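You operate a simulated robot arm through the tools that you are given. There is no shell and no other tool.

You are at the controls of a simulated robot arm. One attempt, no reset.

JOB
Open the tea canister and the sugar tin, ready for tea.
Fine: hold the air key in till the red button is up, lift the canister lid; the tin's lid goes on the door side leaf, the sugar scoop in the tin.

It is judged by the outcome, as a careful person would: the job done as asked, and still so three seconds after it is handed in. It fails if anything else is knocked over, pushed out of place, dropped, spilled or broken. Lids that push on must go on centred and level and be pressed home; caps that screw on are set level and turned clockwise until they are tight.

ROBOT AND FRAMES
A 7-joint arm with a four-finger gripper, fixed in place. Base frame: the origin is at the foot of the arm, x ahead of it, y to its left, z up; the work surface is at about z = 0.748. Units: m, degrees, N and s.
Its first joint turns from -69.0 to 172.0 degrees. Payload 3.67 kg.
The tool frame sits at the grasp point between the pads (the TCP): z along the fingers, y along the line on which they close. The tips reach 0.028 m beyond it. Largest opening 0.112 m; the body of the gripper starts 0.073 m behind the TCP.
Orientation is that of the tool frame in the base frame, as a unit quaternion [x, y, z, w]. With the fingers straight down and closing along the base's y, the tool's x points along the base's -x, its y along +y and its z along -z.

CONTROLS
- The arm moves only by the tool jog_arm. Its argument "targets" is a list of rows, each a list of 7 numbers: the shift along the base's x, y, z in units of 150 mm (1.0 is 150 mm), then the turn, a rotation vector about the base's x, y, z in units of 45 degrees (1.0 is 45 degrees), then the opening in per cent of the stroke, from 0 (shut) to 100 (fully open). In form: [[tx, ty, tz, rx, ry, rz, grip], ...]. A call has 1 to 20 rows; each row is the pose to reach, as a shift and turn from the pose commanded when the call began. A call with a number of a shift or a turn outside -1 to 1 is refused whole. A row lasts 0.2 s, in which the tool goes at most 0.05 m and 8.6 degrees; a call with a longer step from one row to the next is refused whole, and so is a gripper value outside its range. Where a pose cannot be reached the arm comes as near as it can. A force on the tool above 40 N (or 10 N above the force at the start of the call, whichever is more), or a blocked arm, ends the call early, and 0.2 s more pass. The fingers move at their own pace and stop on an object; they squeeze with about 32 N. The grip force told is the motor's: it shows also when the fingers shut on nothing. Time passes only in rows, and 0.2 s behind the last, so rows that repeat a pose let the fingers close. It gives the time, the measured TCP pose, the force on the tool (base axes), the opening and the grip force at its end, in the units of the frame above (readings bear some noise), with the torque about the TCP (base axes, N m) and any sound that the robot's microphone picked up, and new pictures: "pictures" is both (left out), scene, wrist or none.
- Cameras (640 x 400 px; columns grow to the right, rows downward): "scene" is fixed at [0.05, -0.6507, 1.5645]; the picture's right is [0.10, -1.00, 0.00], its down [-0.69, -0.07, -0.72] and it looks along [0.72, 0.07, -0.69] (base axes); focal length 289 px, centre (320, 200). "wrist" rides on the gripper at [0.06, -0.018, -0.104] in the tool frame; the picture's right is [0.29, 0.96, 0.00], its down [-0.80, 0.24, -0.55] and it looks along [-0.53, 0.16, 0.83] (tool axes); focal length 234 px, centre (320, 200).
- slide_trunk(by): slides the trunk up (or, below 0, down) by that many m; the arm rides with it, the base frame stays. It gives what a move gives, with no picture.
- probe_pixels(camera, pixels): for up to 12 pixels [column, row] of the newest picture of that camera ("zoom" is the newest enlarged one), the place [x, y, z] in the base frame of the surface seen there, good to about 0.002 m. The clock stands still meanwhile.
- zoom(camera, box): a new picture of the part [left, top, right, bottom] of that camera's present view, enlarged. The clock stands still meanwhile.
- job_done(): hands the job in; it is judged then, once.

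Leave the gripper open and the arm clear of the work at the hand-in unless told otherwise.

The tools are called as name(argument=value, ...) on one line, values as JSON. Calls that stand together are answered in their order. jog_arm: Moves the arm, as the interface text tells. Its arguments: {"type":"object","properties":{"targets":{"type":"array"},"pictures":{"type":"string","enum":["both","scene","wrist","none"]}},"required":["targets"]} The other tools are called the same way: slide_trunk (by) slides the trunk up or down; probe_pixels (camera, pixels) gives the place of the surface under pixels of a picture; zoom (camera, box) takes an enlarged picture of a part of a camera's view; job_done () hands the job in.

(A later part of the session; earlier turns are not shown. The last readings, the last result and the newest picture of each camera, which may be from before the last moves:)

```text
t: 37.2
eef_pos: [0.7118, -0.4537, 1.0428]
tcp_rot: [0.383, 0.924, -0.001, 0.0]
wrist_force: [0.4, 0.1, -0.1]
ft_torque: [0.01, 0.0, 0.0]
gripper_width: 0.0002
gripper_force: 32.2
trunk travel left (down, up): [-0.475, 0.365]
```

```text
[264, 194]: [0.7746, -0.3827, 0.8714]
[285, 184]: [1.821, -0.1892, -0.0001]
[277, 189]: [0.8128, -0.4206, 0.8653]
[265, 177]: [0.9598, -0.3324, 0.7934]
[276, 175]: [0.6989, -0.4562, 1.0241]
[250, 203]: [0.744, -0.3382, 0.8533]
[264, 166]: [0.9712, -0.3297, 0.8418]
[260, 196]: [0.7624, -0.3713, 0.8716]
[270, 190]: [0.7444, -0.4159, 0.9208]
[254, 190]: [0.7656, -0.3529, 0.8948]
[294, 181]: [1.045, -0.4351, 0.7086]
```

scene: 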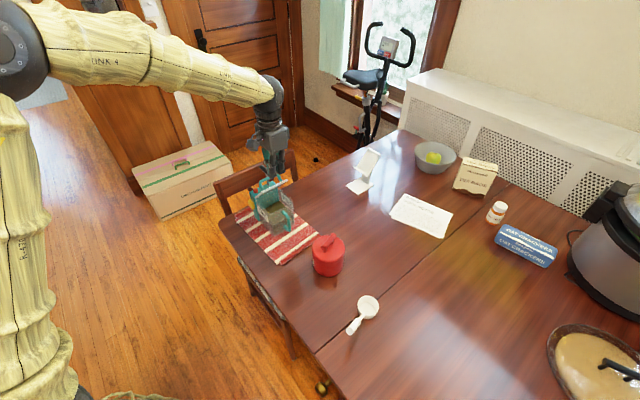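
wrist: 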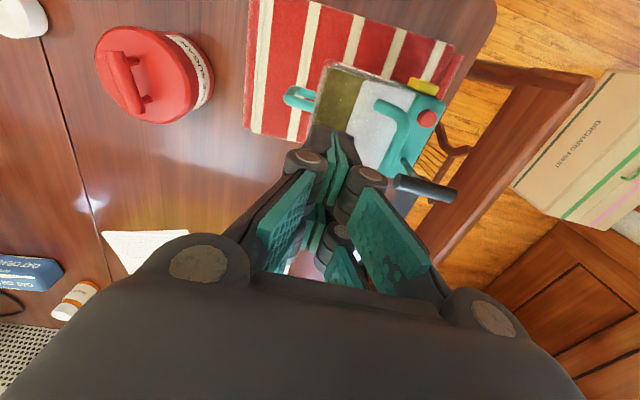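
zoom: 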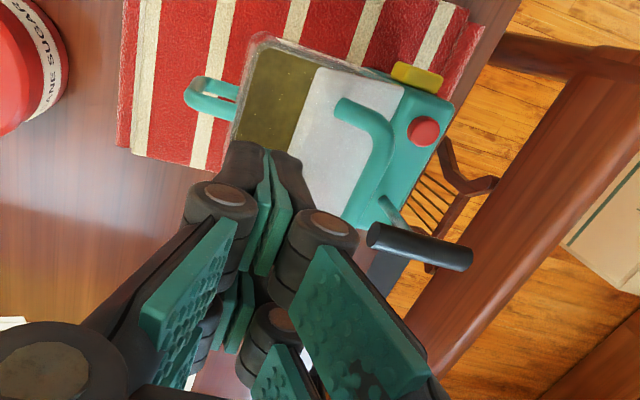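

The pump bar tip is at about v = -0.039, z = 0.955, and the handle's arc radius looks large enough to pass over it. I'll lower the closed fingers in front of the lid's edge, then push it back gently by about 38 mm.

jog_arm(targets=[[0, 0, -0.2, 0, 0, 0, 0], [0, 0, -0.4, 0, 0, 0, 0], [0, 0, -0.583, 0, 0, 0, 0], [0.03, 0.03, -0.583, 0, 0, 0, 0], [0.06, 0.06, -0.583, 0, 0, 0, 0], [0.085, 0.085, -0.575, 0, 0, 0, 0], [0.105, 0.105, -0.565, 0, 0, 0, 0], [0.125, 0.125, -0.555, 0, 0, 0, 0], [0.145, 0.145, -0.545, 0, 0, 0, 0], [0.165, 0.165, -0.535, 0, 0, 0, 0], [0.179, 0.179, -0.525, 0, 0, 0, 0], [0.179, 0.179, -0.525, 0, 0, 0, 0]], pictures="both")

zoom(camera="scene", box=[235, 155, 315, 235])

zoom(camera="wrist", box=[230, 40, 500, 280])

```text
t: 39.8
eef_pos: [0.7404, -0.4271, 0.9622]
tcp_rot: [0.383, 0.924, 0.0, 0.0]
wrist_force: [0.0, -0.1, 1.5]
ft_torque: [0.03, 0.0, 0.03]
gripper_width: 0.0
gripper_force: 32.0
trunk travel left (down, up): [-0.475, 0.365]
```

scene: 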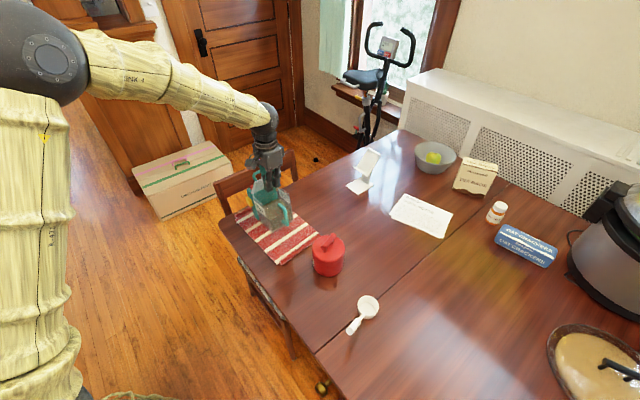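
wrist: 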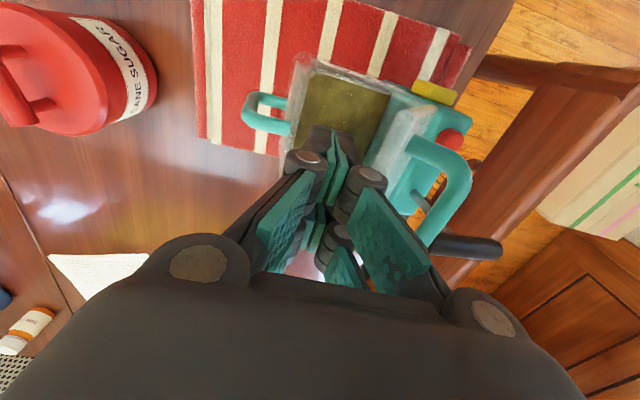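

```text
5.00 times, centred on (275, 195) of scene
```

zoom: 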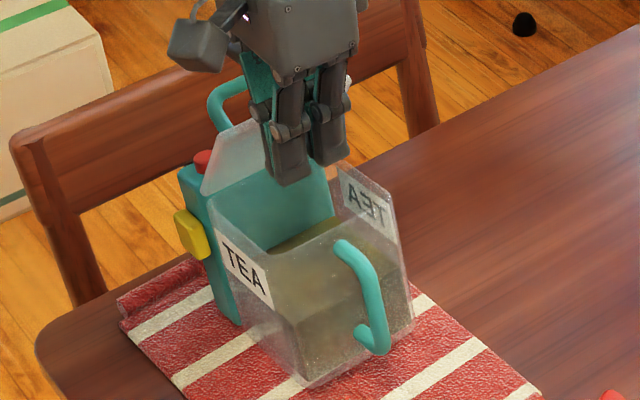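

```text
1.67 times, centred on (365, 160) of wrist
```

zoom: 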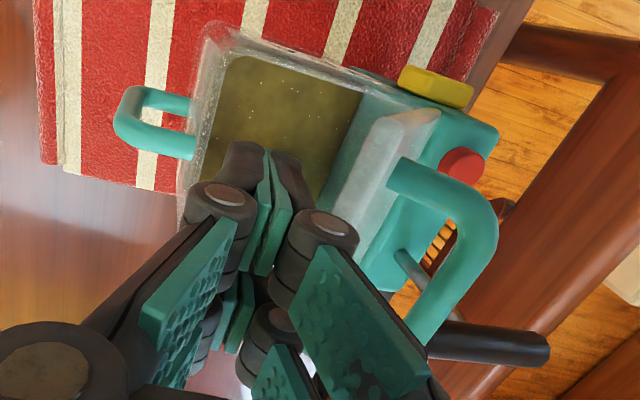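

The lid has swung up to roughly 75° without resistance. I'll measure its angle and check that the canister is level.

probe_pixels(camera="wrist", pixels=[[405, 112], [430, 107], [390, 140], [378, 165], [420, 150], [450, 165], [470, 185], [425, 235], [480, 248], [450, 140], [435, 90]])

probe_pixels(camera="scene", pixels=[[265, 185], [270, 183], [262, 190], [266, 180], [264, 174], [256, 188], [251, 204], [281, 212], [300, 208]])

```text
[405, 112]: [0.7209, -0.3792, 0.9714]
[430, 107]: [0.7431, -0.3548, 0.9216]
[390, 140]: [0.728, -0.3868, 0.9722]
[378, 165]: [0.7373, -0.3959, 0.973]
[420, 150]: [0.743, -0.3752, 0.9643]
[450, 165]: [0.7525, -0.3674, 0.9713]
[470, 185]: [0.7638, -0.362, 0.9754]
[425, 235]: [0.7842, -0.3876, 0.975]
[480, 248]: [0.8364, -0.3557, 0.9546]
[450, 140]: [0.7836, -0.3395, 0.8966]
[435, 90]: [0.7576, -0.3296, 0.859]
```

```text
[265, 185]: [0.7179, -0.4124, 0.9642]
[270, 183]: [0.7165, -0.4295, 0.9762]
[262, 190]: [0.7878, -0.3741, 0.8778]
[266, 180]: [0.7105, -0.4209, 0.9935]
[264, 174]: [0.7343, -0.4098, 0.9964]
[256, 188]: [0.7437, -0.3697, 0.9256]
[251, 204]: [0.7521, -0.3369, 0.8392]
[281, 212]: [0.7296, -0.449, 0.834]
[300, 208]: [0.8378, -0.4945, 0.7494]
```

The lid is at about 63° with the handle passing above the pump bar, and the canister is level and close to its original spot. I'll push another 10 mm to get it nearer upright.

jog_arm(targets=[[0.016, 0.016, 0.01, 0, 0, 0, 0], [0.032, 0.032, 0.02, 0, 0, 0, 0], [0.047, 0.047, 0.03, 0, 0, 0, 0], [0.047, 0.047, 0.03, 0, 0, 0, 0]], pictures="both")

zoom(camera="wrist", box=[230, 40, 500, 280])

probe_pixels(camera="wrist", pixels=[[395, 112], [385, 140], [372, 165], [440, 165], [460, 185], [415, 235], [470, 245], [443, 140], [425, 90]])

```text
t: 40.8
eef_pos: [0.7464, -0.4194, 0.9663]
tcp_rot: [0.383, 0.924, 0.0, -0.001]
wrist_force: [0.4, 0.4, -0.4]
ft_torque: [0.02, -0.03, -0.01]
gripper_width: 0.0
gripper_force: 31.5
trunk travel left (down, up): [-0.475, 0.365]
```

scene: 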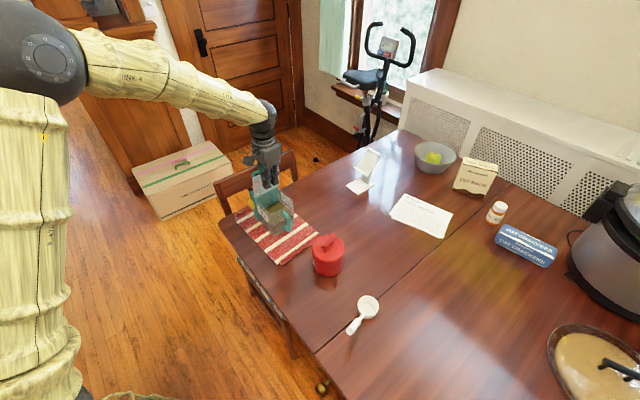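
wrist: 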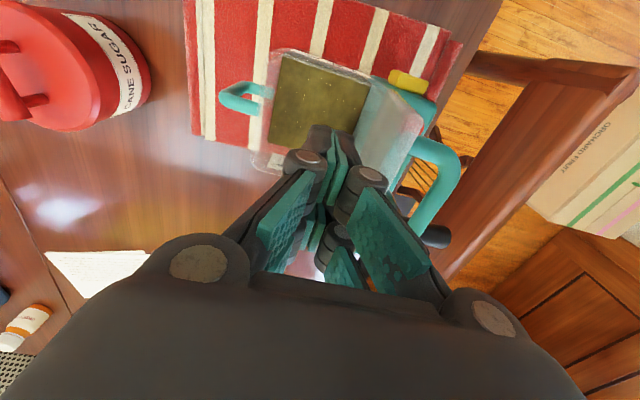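

```text
1.67 times, centred on (365, 160) of wrist
```

zoom: 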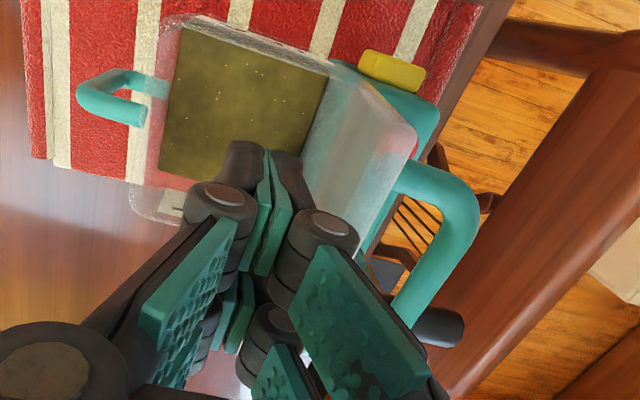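

```text
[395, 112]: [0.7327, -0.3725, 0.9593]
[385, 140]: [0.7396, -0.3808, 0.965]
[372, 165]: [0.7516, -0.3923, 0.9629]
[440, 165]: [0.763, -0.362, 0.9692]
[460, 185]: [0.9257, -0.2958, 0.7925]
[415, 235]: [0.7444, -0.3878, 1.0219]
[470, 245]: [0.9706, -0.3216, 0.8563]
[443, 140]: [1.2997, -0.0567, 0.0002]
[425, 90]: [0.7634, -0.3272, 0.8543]
```

The lid is steeper now, with the button visible through it. The canister looks different in perspective, so I'll verify it is level and not tipping.

zoom(camera="scene", box=[225, 150, 315, 250])

probe_pixels(camera="wrist", pixels=[[300, 52], [255, 165], [360, 72], [290, 80], [340, 110], [275, 140], [232, 95], [410, 80], [420, 105]])

probe_pixels(camera="scene", pixels=[[250, 203], [262, 218], [270, 232], [285, 225], [288, 205], [293, 200], [263, 195], [272, 207], [252, 190], [244, 210]])

```text
4.00 times, centred on (270, 200) of scene
```

zoom: 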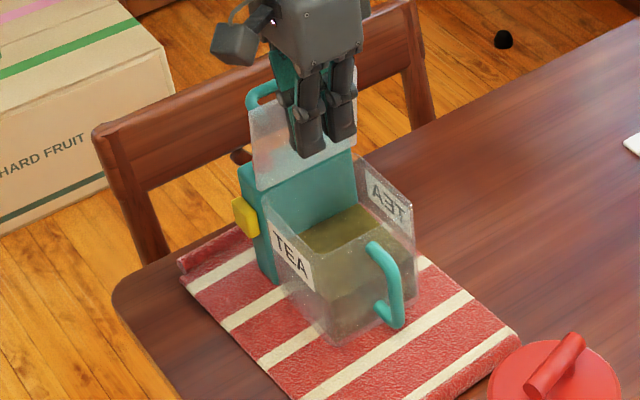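

```text
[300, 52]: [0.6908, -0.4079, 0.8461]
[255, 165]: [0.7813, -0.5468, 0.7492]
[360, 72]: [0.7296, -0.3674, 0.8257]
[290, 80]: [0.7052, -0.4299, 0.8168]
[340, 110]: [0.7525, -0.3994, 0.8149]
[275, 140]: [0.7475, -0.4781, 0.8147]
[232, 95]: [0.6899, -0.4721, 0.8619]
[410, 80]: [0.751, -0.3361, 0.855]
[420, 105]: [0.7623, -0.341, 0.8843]
```

```text
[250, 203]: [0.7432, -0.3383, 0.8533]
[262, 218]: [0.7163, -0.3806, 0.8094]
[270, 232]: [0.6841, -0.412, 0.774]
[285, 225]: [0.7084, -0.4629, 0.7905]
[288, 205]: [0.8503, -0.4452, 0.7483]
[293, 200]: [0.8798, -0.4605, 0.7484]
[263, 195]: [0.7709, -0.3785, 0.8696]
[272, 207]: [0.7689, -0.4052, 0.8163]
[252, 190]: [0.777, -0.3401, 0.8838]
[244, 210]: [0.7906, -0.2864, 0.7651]
```

The tea surface (z ≈ 0.815) and key (0.854) are unchanged, so the canister is level and undisturbed. The lid is nearly upright. I'll back the fingers away forward and up, then check that the lid stays open.

jog_arm(targets=[[-0.05, -0.05, 0, 0, 0, 0, 0], [-0.15, -0.15, 0, 0, 0, 0, 0], [-0.2, -0.2, 0.25, 0, 0, 0, 0], [-0.25, -0.25, 0.5, 0, 0, 0, 20], [-0.3, -0.3, 0.8, 0, 0, 0, 40], [-0.3, -0.3, 1, 0, 0, 0, 60]], pictures="both")

zoom(camera="scene", box=[225, 150, 315, 250])

zoom(camera="wrist", box=[270, 20, 510, 220])

```text
t: 42.2
eef_pos: [0.7007, -0.465, 1.1185]
tcp_rot: [0.383, 0.924, 0.001, 0.0]
wrist_force: [-0.1, 0.9, 0.1]
ft_torque: [0.01, -0.01, 0.0]
gripper_width: 0.0672
gripper_force: 0.1
trunk travel left (down, up): [-0.475, 0.365]
```

scene: 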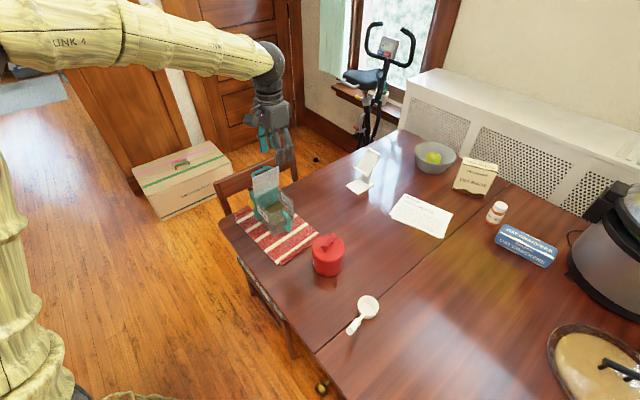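
wrist: 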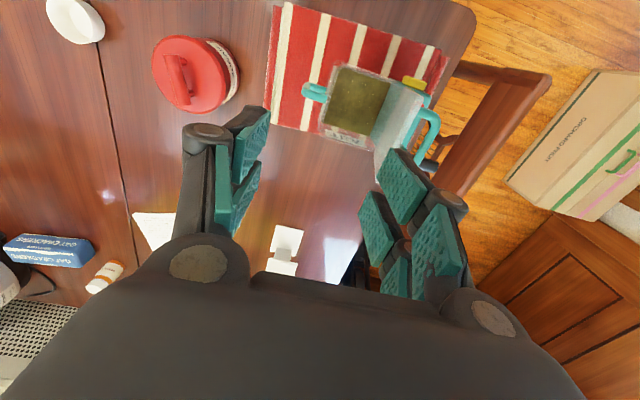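

```text
4.00 times, centred on (270, 200) of scene
```

zoom: 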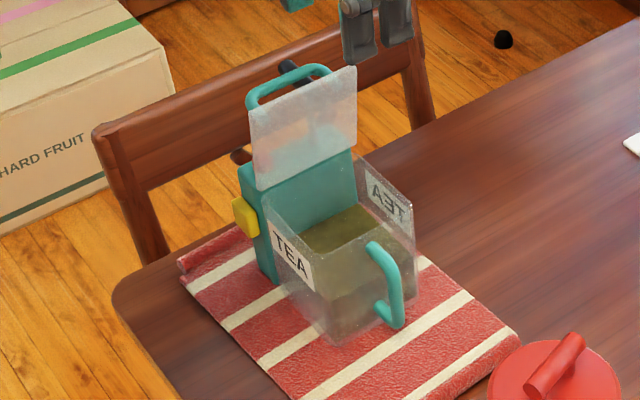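

```text
2.00 times, centred on (390, 120) of wrist
```

zoom: 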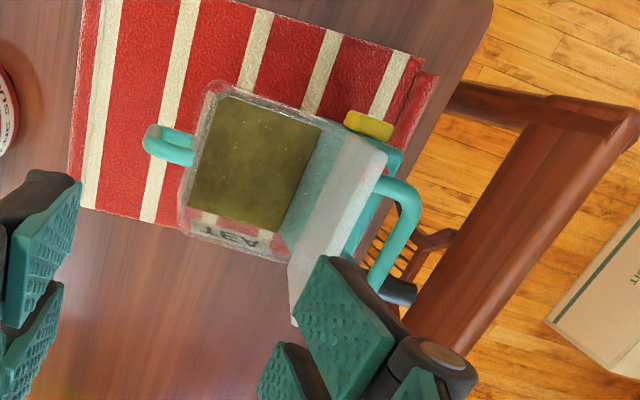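

The lid stands open without support. I'll measure its angle, and from this view also measure the tin, its lid handle, the scoop, and free space on the door-side leaf.

probe_pixels(camera="scene", pixels=[[270, 173], [270, 180], [270, 187], [257, 182], [262, 170], [275, 167]])

zoom(camera="wrist", box=[130, 10, 270, 130])

probe_pixels(camera="scene", pixels=[[318, 275], [300, 300], [330, 300], [345, 280], [360, 240], [375, 230], [310, 325], [340, 262], [325, 266], [370, 260], [385, 250]])

```text
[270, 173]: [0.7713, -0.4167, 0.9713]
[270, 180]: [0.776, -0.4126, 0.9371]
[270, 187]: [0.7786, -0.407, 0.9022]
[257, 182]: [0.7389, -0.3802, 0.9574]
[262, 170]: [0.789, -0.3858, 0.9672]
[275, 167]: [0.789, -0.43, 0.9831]
```

```text
3.33 times, centred on (200, 70) of wrist
```

zoom: 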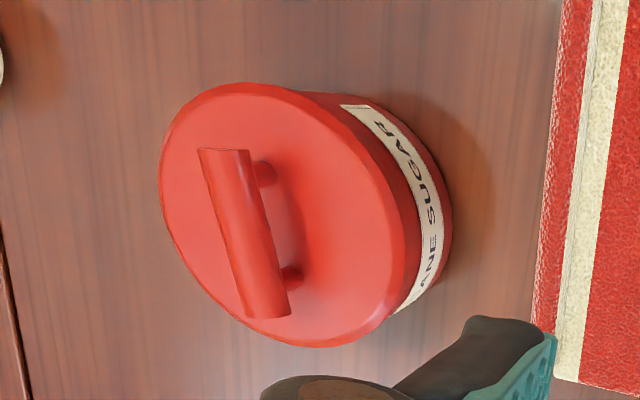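

```text
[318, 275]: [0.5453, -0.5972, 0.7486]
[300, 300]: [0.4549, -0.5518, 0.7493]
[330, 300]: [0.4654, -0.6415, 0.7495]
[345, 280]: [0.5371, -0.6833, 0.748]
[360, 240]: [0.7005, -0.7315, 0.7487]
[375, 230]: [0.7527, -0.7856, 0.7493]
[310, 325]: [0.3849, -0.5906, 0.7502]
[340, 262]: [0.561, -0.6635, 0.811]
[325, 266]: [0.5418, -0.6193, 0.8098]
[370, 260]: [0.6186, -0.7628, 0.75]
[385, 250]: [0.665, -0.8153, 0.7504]
```

The lid stands at about 80°, well open. Next is the tin: I'll measure the lid rim and bar handle precisely.

probe_pixels(camera="wrist", pixels=[[167, 58], [175, 80], [184, 102], [152, 70], [175, 35], [215, 75], [205, 105], [185, 113], [195, 60], [190, 85], [178, 38], [222, 70]])

zoom(camera="scene", box=[300, 225, 355, 285])

```text
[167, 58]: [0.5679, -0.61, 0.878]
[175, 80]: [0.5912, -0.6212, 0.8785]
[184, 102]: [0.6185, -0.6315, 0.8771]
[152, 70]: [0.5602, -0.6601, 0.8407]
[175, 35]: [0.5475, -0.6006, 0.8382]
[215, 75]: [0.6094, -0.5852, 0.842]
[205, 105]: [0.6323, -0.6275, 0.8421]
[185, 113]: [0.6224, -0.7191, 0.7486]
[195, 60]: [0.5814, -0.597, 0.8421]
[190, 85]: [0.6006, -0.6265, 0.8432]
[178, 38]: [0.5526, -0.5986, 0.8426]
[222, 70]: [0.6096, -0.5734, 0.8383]
```

```text
6.67 times, centred on (328, 255) of scene
```

zoom: 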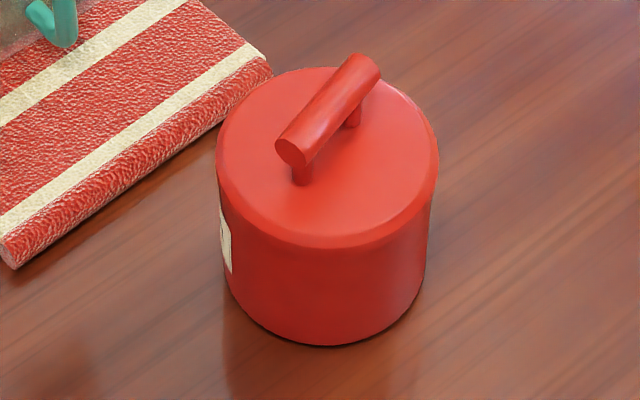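

The tin lid is centred at about (0.592, -0.6205) with radius 0.05. Its bar handle is about 23° off the x axis, top at z 0.878. I'll move above it and turn the tool 22° so the fingers close across the bar.

jog_arm(targets=[[-0.12, -0.15, 0, 0, 0, 0.1, 50], [-0.25, -0.3, 0, 0, 0, 0.2, 45], [-0.4, -0.5, 0, 0, 0, 0.3, 45], [-0.55, -0.7, 0, 0, 0, 0.4, 45], [-0.68, -0.85, 0, 0, 0, 0.489, 45], [-0.725, -0.98, -0.15, 0, 0, 0.489, 45], [-0.725, -1.0, -0.4, 0, 0, 0.489, 45], [-0.725, -1.0, -0.6, 0, 0, 0.489, 45], [-0.725, -1.0, -0.8, 0, 0, 0.489, 45], [-0.725, -1.0, -0.8, 0, 0, 0.489, 45]], pictures="both")

zoom(camera="wrist", box=[200, 0, 440, 220])

```text
t: 44.4
eef_pos: [0.5922, -0.6148, 0.9973]
tcp_rot: [0.2, 0.98, 0.0, 0.0]
wrist_force: [0.4, -0.5, -0.3]
ft_torque: [0.0, 0.0, 0.01]
gripper_width: 0.0503
gripper_force: 0.1
trunk travel left (down, up): [-0.475, 0.365]
```

scene: 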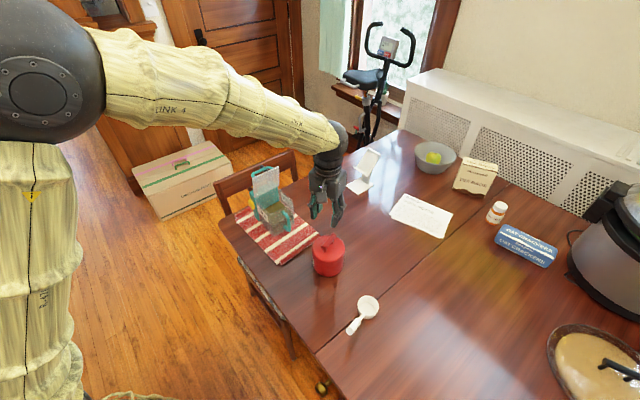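
wrist: 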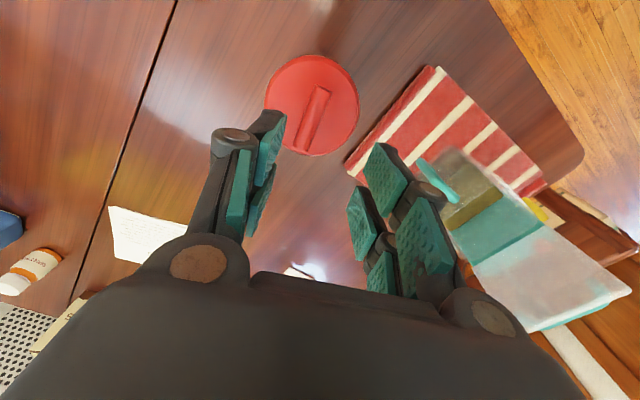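

```text
1.82 times, centred on (320, 110) of wrist
```

zoom: 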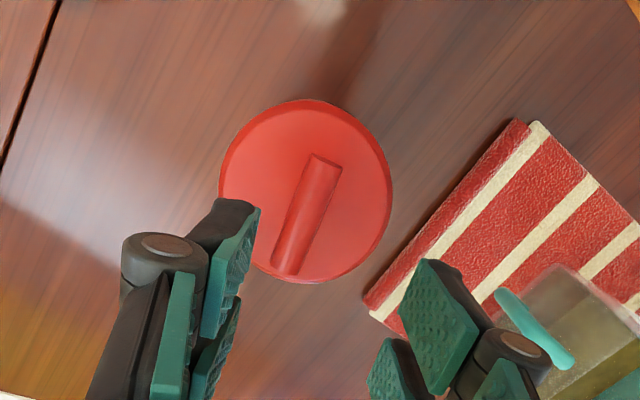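

The tin is under the gripper, with the bar handle at (311,117) in the wrist view. I'll re-probe the bar to fine-tune the centring before going down.

probe_pixels(camera="wrist", pixels=[[322, 90], [317, 103], [311, 117], [305, 131], [301, 144], [306, 115], [316, 119], [270, 110], [356, 110], [312, 57], [315, 155]])

```text
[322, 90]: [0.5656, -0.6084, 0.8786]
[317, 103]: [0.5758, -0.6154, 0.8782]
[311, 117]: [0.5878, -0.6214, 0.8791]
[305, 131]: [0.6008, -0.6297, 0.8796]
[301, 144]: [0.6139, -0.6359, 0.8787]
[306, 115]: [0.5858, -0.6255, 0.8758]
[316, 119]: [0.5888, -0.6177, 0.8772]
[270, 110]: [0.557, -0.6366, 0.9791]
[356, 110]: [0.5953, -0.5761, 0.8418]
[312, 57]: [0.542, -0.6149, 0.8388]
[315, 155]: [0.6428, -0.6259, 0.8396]
```

The bar centre is (0.590, -0.622) and runs at about -27°. I'll trim the position and yaw slightly and descend to z ≈ 0.877, keeping the tips about 6 mm above the lid.

jog_arm(targets=[[-0.013, -0.045, 0, 0, 0, -0.1, 45], [-0.013, -0.045, -0.25, 0, 0, -0.1, 45], [-0.013, -0.045, -0.5, 0, 0, -0.1, 45], [-0.013, -0.045, -0.65, 0, 0, -0.1, 45], [-0.013, -0.045, -0.74, 0, 0, -0.1, 45], [-0.013, -0.045, -0.8, 0, 0, -0.1, 45], [-0.013, -0.045, -0.8, 0, 0, -0.1, 45]], pictures="both")

zoom(camera="scene", box=[290, 190, 370, 280])

```text
t: 46.0
eef_pos: [0.591, -0.622, 0.8765]
tcp_rot: [0.238, 0.971, 0.0, 0.0]
wrist_force: [-0.2, 0.2, -0.1]
ft_torque: [-0.02, 0.01, 0.03]
gripper_width: 0.0506
gripper_force: 0.0
trunk travel left (down, up): [-0.475, 0.365]
```

scene: 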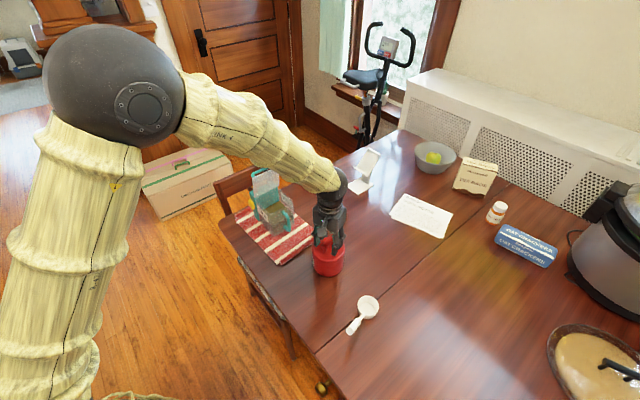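
wrist: 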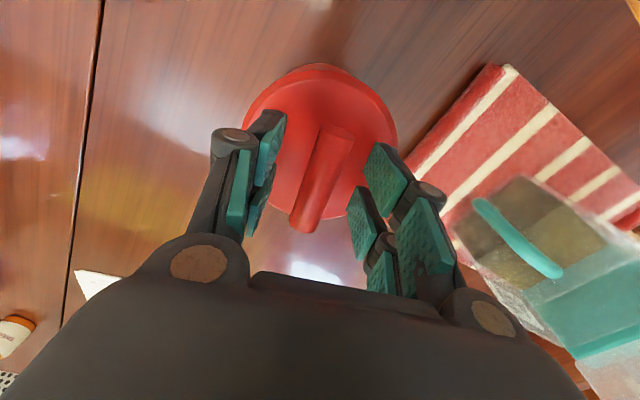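

```text
4.44 times, centred on (330, 235) of scene
```

zoom: 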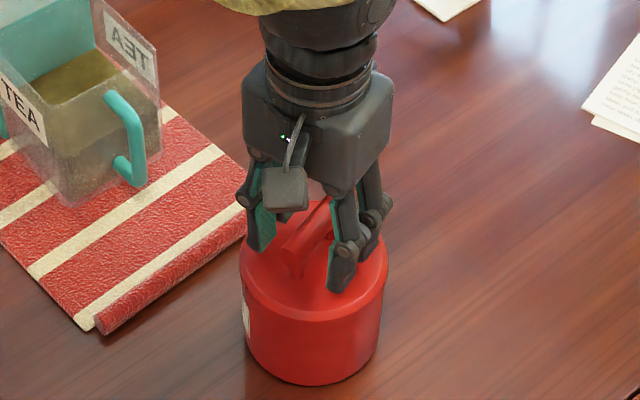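

The bar is between the fingers and there is no contact force. I'll close on it, then lift just 5 mm as a test.

jog_arm(targets=[[0, 0, 0, 0, 0, 0, 25], [0, 0, 0, 0, 0, 0, 10], [0, 0, 0, 0, 0, 0, 0], [0, 0, 0, 0, 0, 0, 0], [0, 0, 0, 0, 0, 0, 0]], pictures="none")

jog_arm(targets=[[0, 0, 0.01, 0, 0, 0, 0], [0, 0, 0.02, 0, 0, 0, 0], [0, 0, 0.033, 0, 0, 0, 0], [0, 0, 0.033, 0, 0, 0, 0]], pictures="both")

zoom(camera="scene", box=[290, 205, 370, 285])

```text
t: 47.2
eef_pos: [0.5902, -0.622, 0.8766]
tcp_rot: [0.237, 0.972, 0.0, 0.0]
wrist_force: [0.0, 0.4, 0.5]
ft_torque: [-0.01, 0.01, 0.01]
gripper_width: 0.016
gripper_force: 31.9
trunk travel left (down, up): [-0.475, 0.365]
heard: snap
```

```text
t: 48.2
eef_pos: [0.5915, -0.6218, 0.8826]
tcp_rot: [0.238, 0.971, 0.0, 0.0]
wrist_force: [0.4, -0.5, -0.8]
ft_torque: [0.0, -0.02, 0.03]
gripper_width: 0.016
gripper_force: 32.0
trunk travel left (down, up): [-0.475, 0.365]
```

scene: 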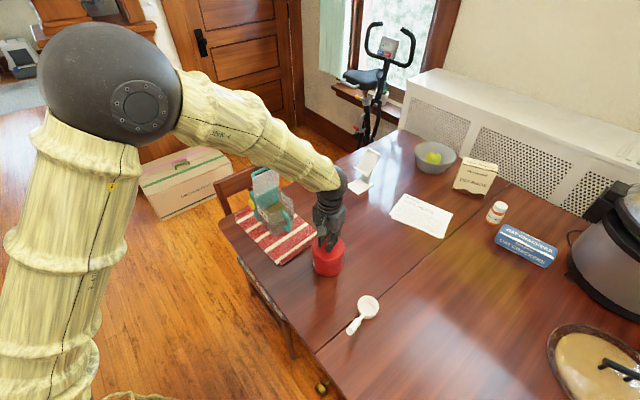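
wrist: 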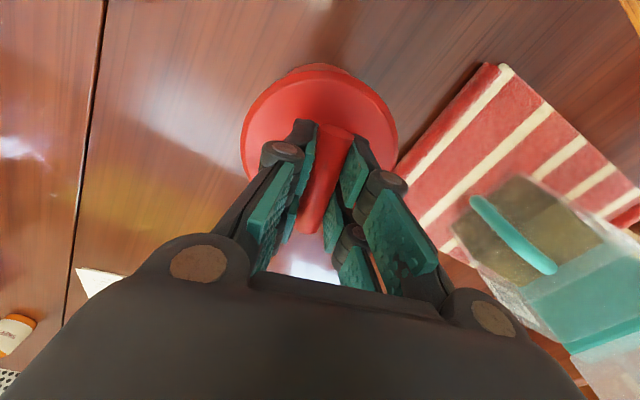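

```text
5.00 times, centred on (330, 245) of scene
```

zoom: 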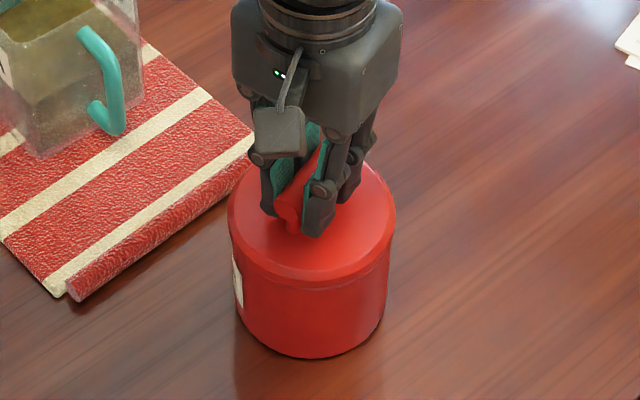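

I heard a "snap" as the grip closed, so I need to know what made it. I'll check the canister lid and whether the tin's lid or the whole tin rose.

zoom(camera="scene", box=[225, 150, 315, 250])

zoom(camera="scene", box=[305, 230, 350, 280])

probe_pixels(camera="scene", pixels=[[318, 250], [330, 256], [340, 245], [326, 262], [326, 274], [318, 270], [338, 270], [313, 254]])

zoom(camera="wrist", box=[220, 40, 420, 250])

```text
4.00 times, centred on (270, 200) of scene
```

zoom: 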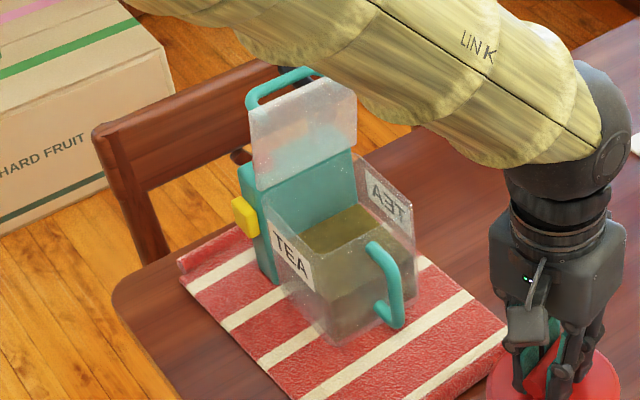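

```text
8.00 times, centred on (328, 255) of scene
```

zoom: 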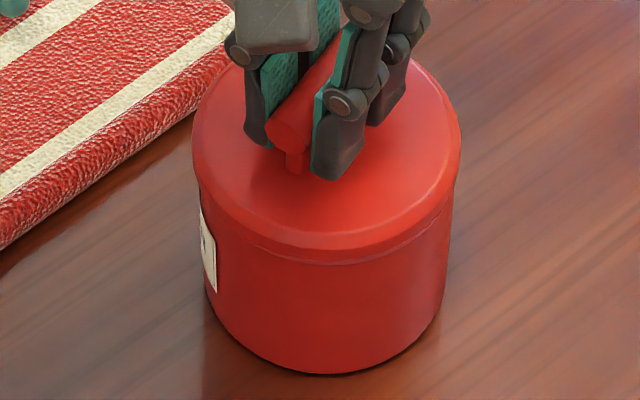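

```text
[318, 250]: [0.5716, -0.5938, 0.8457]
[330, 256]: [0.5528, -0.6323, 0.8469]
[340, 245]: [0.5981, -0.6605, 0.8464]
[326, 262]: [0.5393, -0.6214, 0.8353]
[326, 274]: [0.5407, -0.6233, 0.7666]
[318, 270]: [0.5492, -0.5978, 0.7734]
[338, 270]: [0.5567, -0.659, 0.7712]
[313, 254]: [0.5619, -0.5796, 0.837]
```

```text
1.90 times, centred on (320, 145) of wrist
```

zoom: 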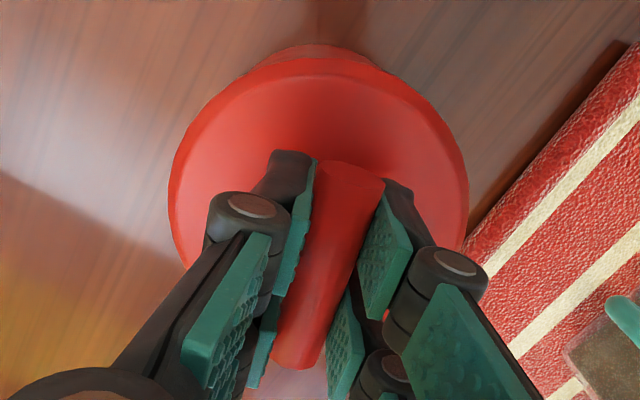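

The lid top rose from 0.842 to 0.846 and a gap line shows above the tin body, so the snap was the lid unsnapping. The canister is unaffected. I'll lift the lid further, slowly.

jog_arm(targets=[[0, 0, 0.04, 0, 0, 0, 0], [0, 0, 0.08, 0, 0, 0, 0], [0, 0, 0.12, 0, 0, 0, 0], [0, 0, 0.17, 0, 0, 0, 0], [0, 0, 0.22, 0, 0, 0, 0], [0, 0, 0.27, 0, 0, 0, 0], [0, 0, 0.27, 0, 0, 0, 0]], pictures="both")

zoom(camera="scene", box=[295, 205, 365, 285])

```text
t: 49.8
eef_pos: [0.5908, -0.621, 0.9221]
tcp_rot: [0.238, 0.971, 0.0, 0.0]
wrist_force: [0.0, 0.0, -0.4]
ft_torque: [0.02, 0.01, 0.01]
gripper_width: 0.0161
gripper_force: 32.0
trunk travel left (down, up): [-0.475, 0.365]
```

scene: 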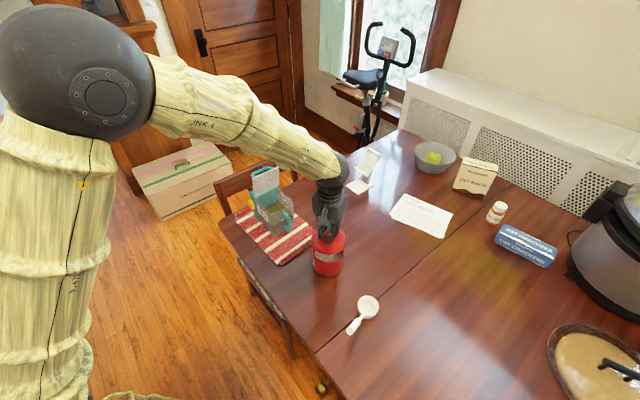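
wrist: 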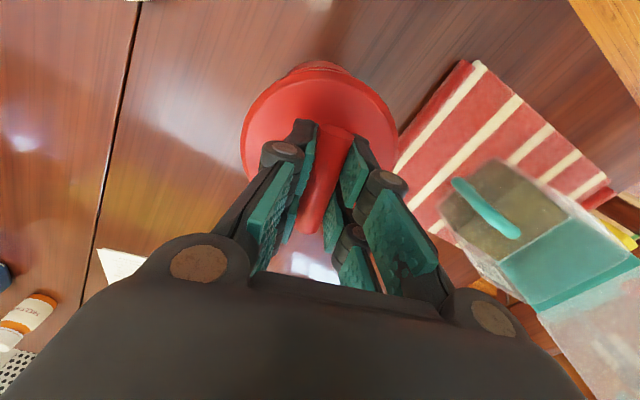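

```text
5.00 times, centred on (330, 245) of scene
```

zoom: 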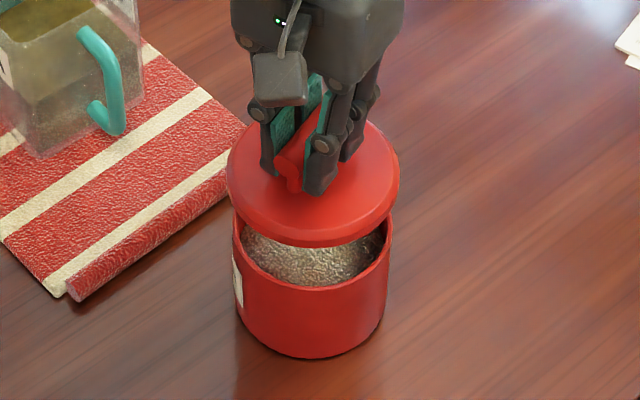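

The lid came off cleanly and the tin is full of sugar. I'll raise it a little more, carry it to clear space on the door-side leaf at about (0.45, -0.615), then lower.

jog_arm(targets=[[0, 0, 0.1, 0, 0, 0, 0], [0, 0, 0.2, 0, 0, 0, 0], [-0.15, 0.01, 0.2, 0, 0, 0, 0], [-0.3, 0.02, 0.2, 0, 0, 0, 0], [-0.45, 0.03, 0.2, 0, 0, 0, 0], [-0.6, 0.04, 0.2, 0, 0, 0, 0], [-0.75, 0.04, 0.2, 0, 0, 0, 0], [-0.87, 0.04, 0.2, 0, 0, 0, 0], [-0.94, 0.04, 0.2, 0, 0, 0, 0], [-0.94, 0.04, 0.2, 0, 0, 0, 0]], pictures="both")

zoom(camera="scene", box=[260, 200, 400, 360])

```text
t: 52.0
eef_pos: [0.4487, -0.6163, 0.9521]
tcp_rot: [0.238, 0.971, 0.0, 0.0]
wrist_force: [0.6, 0.1, -0.7]
ft_torque: [0.01, 0.05, -0.02]
gripper_width: 0.016
gripper_force: 32.0
trunk travel left (down, up): [-0.475, 0.365]
```

scene: 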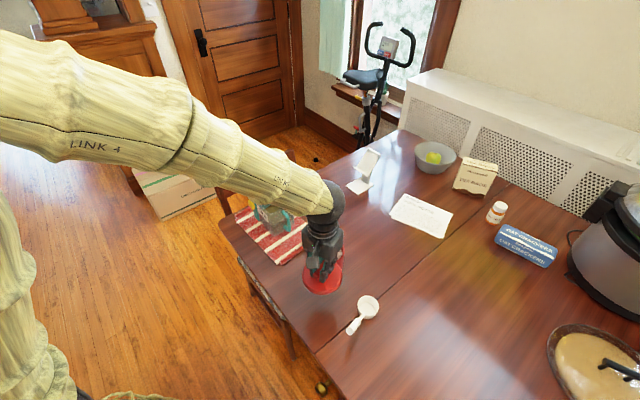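
wrist: 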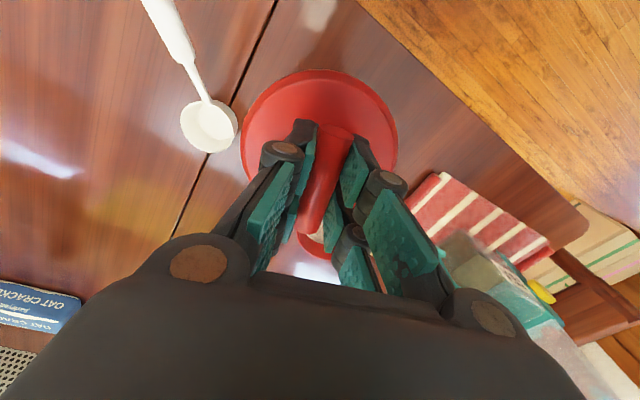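

```text
2.50 times, centred on (330, 280) of scene
```

zoom: 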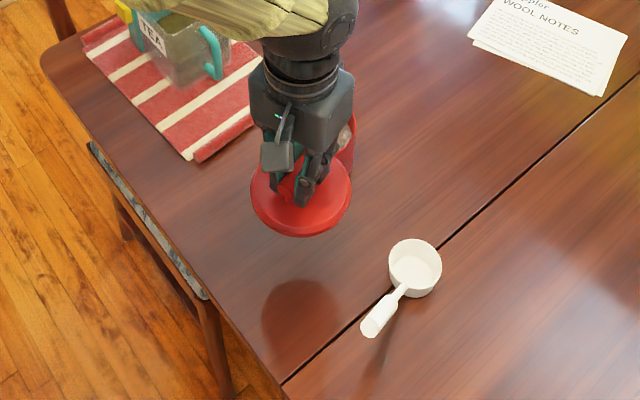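

There is clear table below the lid. I'll lower to just above the surface, then creep down until I feel contact.

jog_arm(targets=[[0, 0, -0.15, 0, 0, 0, 0], [0, 0, -0.3, 0, 0, 0, 0], [0, 0, -0.45, 0, 0, 0, 0], [0, 0, -0.6, 0, 0, 0, 0], [0, 0, -0.72, 0, 0, 0, 0], [0, 0, -0.8, 0, 0, 0, 0], [0, 0, -0.8, 0, 0, 0, 0]], pictures="scene")

zoom(camera="scene", box=[270, 220, 380, 340])

```text
t: 53.6
eef_pos: [0.4499, -0.6161, 0.8328]
tcp_rot: [0.238, 0.971, 0.001, 0.0]
wrist_force: [-0.3, 0.2, 0.1]
ft_torque: [0.0, -0.02, 0.01]
gripper_width: 0.0162
gripper_force: 32.0
trunk travel left (down, up): [-0.475, 0.365]
```

scene: 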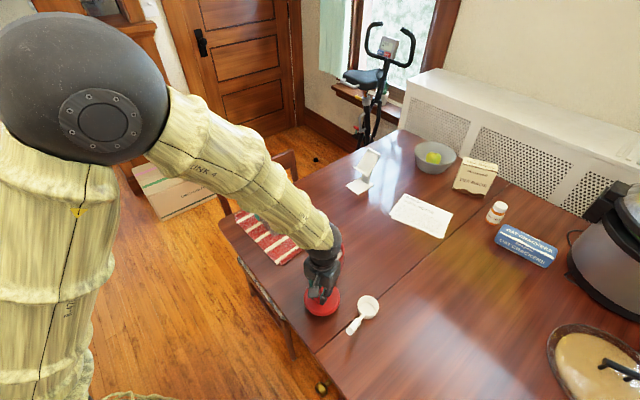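

```text
3.33 times, centred on (325, 280) of scene
```

zoom: 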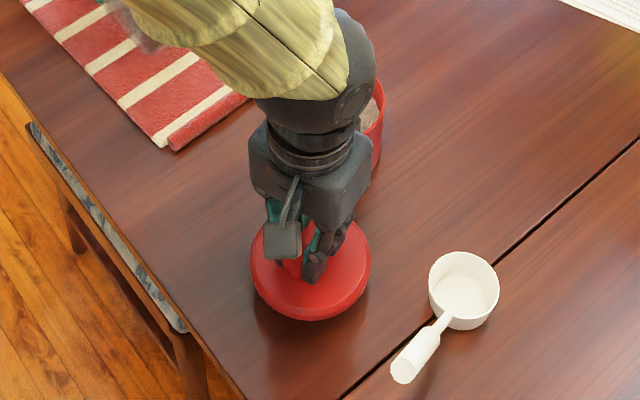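

The lid is still a few centimetres above the table. I'll creep down 18 mm in small steps.

jog_arm(targets=[[0, 0, -0.02, 0, 0, 0, 0], [0, 0, -0.04, 0, 0, 0, 0], [0, 0, -0.06, 0, 0, 0, 0], [0, 0, -0.08, 0, 0, 0, 0], [0, 0, -0.1, 0, 0, 0, 0], [0, 0, -0.12, 0, 0, 0, 0]], pictures="scene")

zoom(camera="scene", box=[290, 260, 360, 330])

```text
t: 55.0
eef_pos: [0.4492, -0.616, 0.8146]
tcp_rot: [0.237, 0.971, 0.0, 0.0]
wrist_force: [0.1, 0.7, -1.0]
ft_torque: [-0.02, 0.03, -0.03]
gripper_width: 0.0162
gripper_force: 32.1
trunk travel left (down, up): [-0.475, 0.365]
```

scene: 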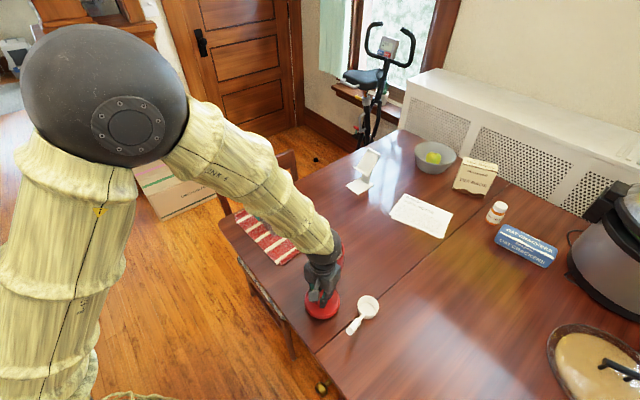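

```text
5.71 times, centred on (325, 295) of scene
```

zoom: 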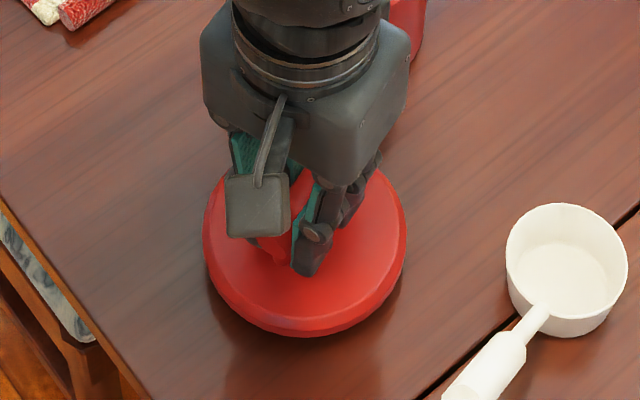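

There is no contact yet but it is close. I'll go down in about 1.5 mm steps and read the force.

jog_arm(targets=[[0, 0, -0.01, 0, 0, 0, 0], [0, 0, -0.02, 0, 0, 0, 0], [0, 0, -0.03, 0, 0, 0, 0], [0, 0, -0.04, 0, 0, 0, 0]], pictures="none")

zoom(camera="scene", box=[290, 260, 360, 330])

probe_pixels(camera="scene", pixels=[[321, 312], [333, 308], [310, 305], [321, 319], [321, 316]])

```text
t: 56.0
eef_pos: [0.4495, -0.6163, 0.8083]
tcp_rot: [0.238, 0.971, -0.001, 0.0]
wrist_force: [-0.7, 0.4, -0.6]
ft_torque: [-0.02, 0.0, -0.03]
gripper_width: 0.0161
gripper_force: 31.7
trunk travel left (down, up): [-0.475, 0.365]
```

```text
5.71 times, centred on (325, 295) of scene
```

zoom: 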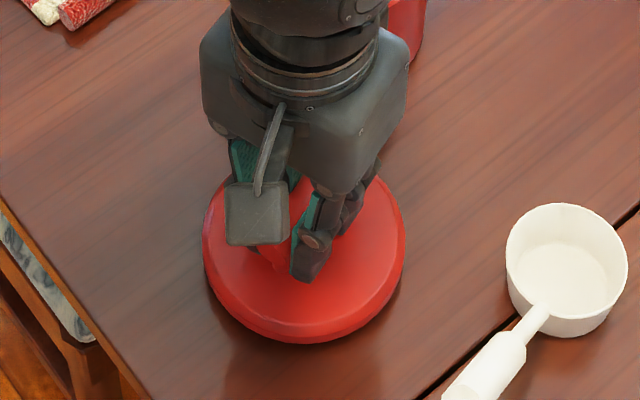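

```text
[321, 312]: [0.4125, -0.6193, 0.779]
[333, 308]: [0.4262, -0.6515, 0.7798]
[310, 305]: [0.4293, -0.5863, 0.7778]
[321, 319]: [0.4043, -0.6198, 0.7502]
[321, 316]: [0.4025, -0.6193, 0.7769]
```

jog_arm(targets=[[0, 0, -0.01, 0, 0, 0, 0], [0, 0, -0.02, 0, 0, 0, 0], [0, 0, -0.03, 0, 0, 0, 0], [0, 0, -0.03, 0, 0, 0, 0]], pictures="scene")

zoom(camera="scene", box=[290, 260, 360, 330])

probe_pixels(camera="scene", pixels=[[321, 313], [333, 309], [310, 306], [321, 319], [321, 317]])

```text
t: 57.0
eef_pos: [0.4475, -0.6159, 0.805]
tcp_rot: [0.238, 0.971, -0.001, 0.0]
wrist_force: [0.3, -0.3, -0.4]
ft_torque: [0.0, -0.02, -0.02]
gripper_width: 0.0164
gripper_force: 32.1
trunk travel left (down, up): [-0.475, 0.365]
```

scene: 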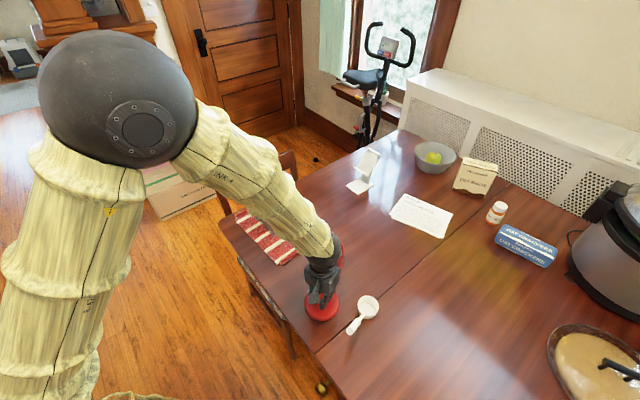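

```text
5.71 times, centred on (325, 295) of scene
```

zoom: 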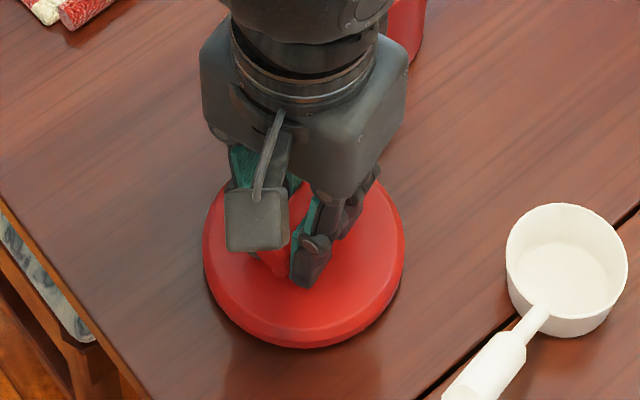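

```text
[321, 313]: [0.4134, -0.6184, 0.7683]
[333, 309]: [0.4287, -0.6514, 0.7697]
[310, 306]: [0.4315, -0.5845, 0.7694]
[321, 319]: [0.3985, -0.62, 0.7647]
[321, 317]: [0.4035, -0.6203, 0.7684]
```

jog_arm(targets=[[0, 0, -0.01, 0, 0, 0, 0], [0, 0, -0.02, 0, 0, 0, 0], [0, 0, -0.02, 0, 0, 0, 0]], pictures="none")

jog_arm(targets=[[0, 0, -0.008, 0, 0, 0, 0], [0, 0, -0.016, 0, 0, 0, 0], [0, 0, -0.016, 0, 0, 0, 0]], pictures="scene")

zoom(camera="scene", box=[290, 260, 360, 330])

```text
t: 57.8
eef_pos: [0.4493, -0.6161, 0.8016]
tcp_rot: [0.239, 0.971, 0.0, 0.0]
wrist_force: [0.1, 0.0, -0.9]
ft_torque: [-0.01, -0.05, -0.01]
gripper_width: 0.0161
gripper_force: 31.8
trunk travel left (down, up): [-0.475, 0.365]
```

```text
t: 58.6
eef_pos: [0.4489, -0.6159, 0.7982]
tcp_rot: [0.238, 0.971, 0.0, 0.0]
wrist_force: [0.2, -0.1, 0.0]
ft_torque: [0.0, -0.01, 0.0]
gripper_width: 0.0161
gripper_force: 32.0
trunk travel left (down, up): [-0.475, 0.365]
```

scene: 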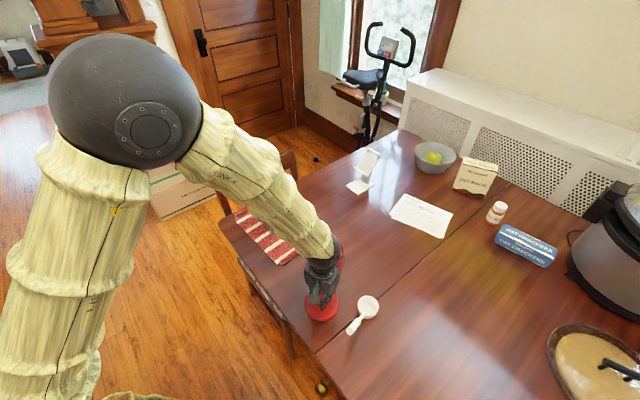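

```text
5.71 times, centred on (325, 295) of scene
```

zoom: 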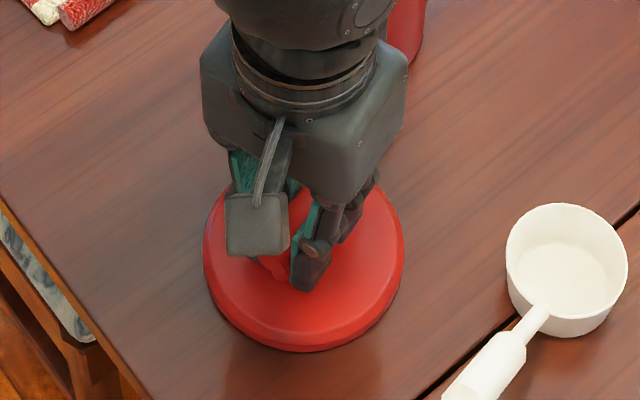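

jog_arm(targets=[[0, 0, -0.008, 0, 0, 0, 0], [0, 0, -0.016, 0, 0, 0, 0], [0, 0, -0.016, 0, 0, 0, 0]], pictures="none")

jog_arm(targets=[[0, 0, -0.006, 0, 0, 0, 0], [0, 0, -0.012, 0, 0, 0, 0], [0, 0, -0.012, 0, 0, 0, 0]], pictures="scene")

zoom(camera="scene", box=[300, 280, 345, 330])

probe_pixels(camera="scene", pixels=[[321, 313], [333, 309], [310, 306], [321, 318], [321, 320]])

```text
t: 59.4
eef_pos: [0.4501, -0.6156, 0.7972]
tcp_rot: [0.238, 0.971, -0.001, 0.0]
wrist_force: [1.1, -1.0, 5.1]
ft_torque: [0.05, 0.07, -0.04]
gripper_width: 0.016
gripper_force: 32.1
trunk travel left (down, up): [-0.475, 0.365]
```

```text
t: 60.2
eef_pos: [0.449, -0.6158, 0.7969]
tcp_rot: [0.238, 0.971, -0.002, 0.001]
wrist_force: [6.0, -6.6, 29.1]
ft_torque: [0.13, 0.25, 0.0]
gripper_width: 0.0162
gripper_force: 32.3
trunk travel left (down, up): [-0.475, 0.365]
```

scene: 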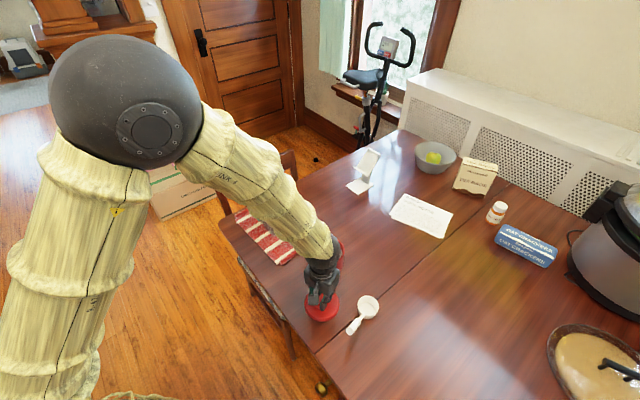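

```text
8.00 times, centred on (322, 305) of scene
```

zoom: 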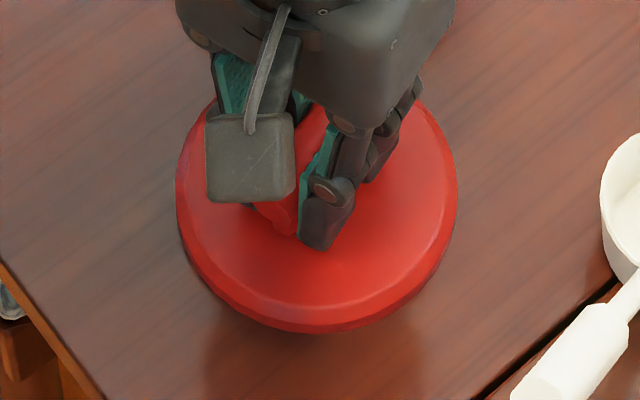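

```text
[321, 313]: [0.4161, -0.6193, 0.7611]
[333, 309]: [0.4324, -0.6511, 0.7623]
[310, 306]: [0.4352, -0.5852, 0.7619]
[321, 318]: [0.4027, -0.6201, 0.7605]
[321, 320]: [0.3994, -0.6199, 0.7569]
```

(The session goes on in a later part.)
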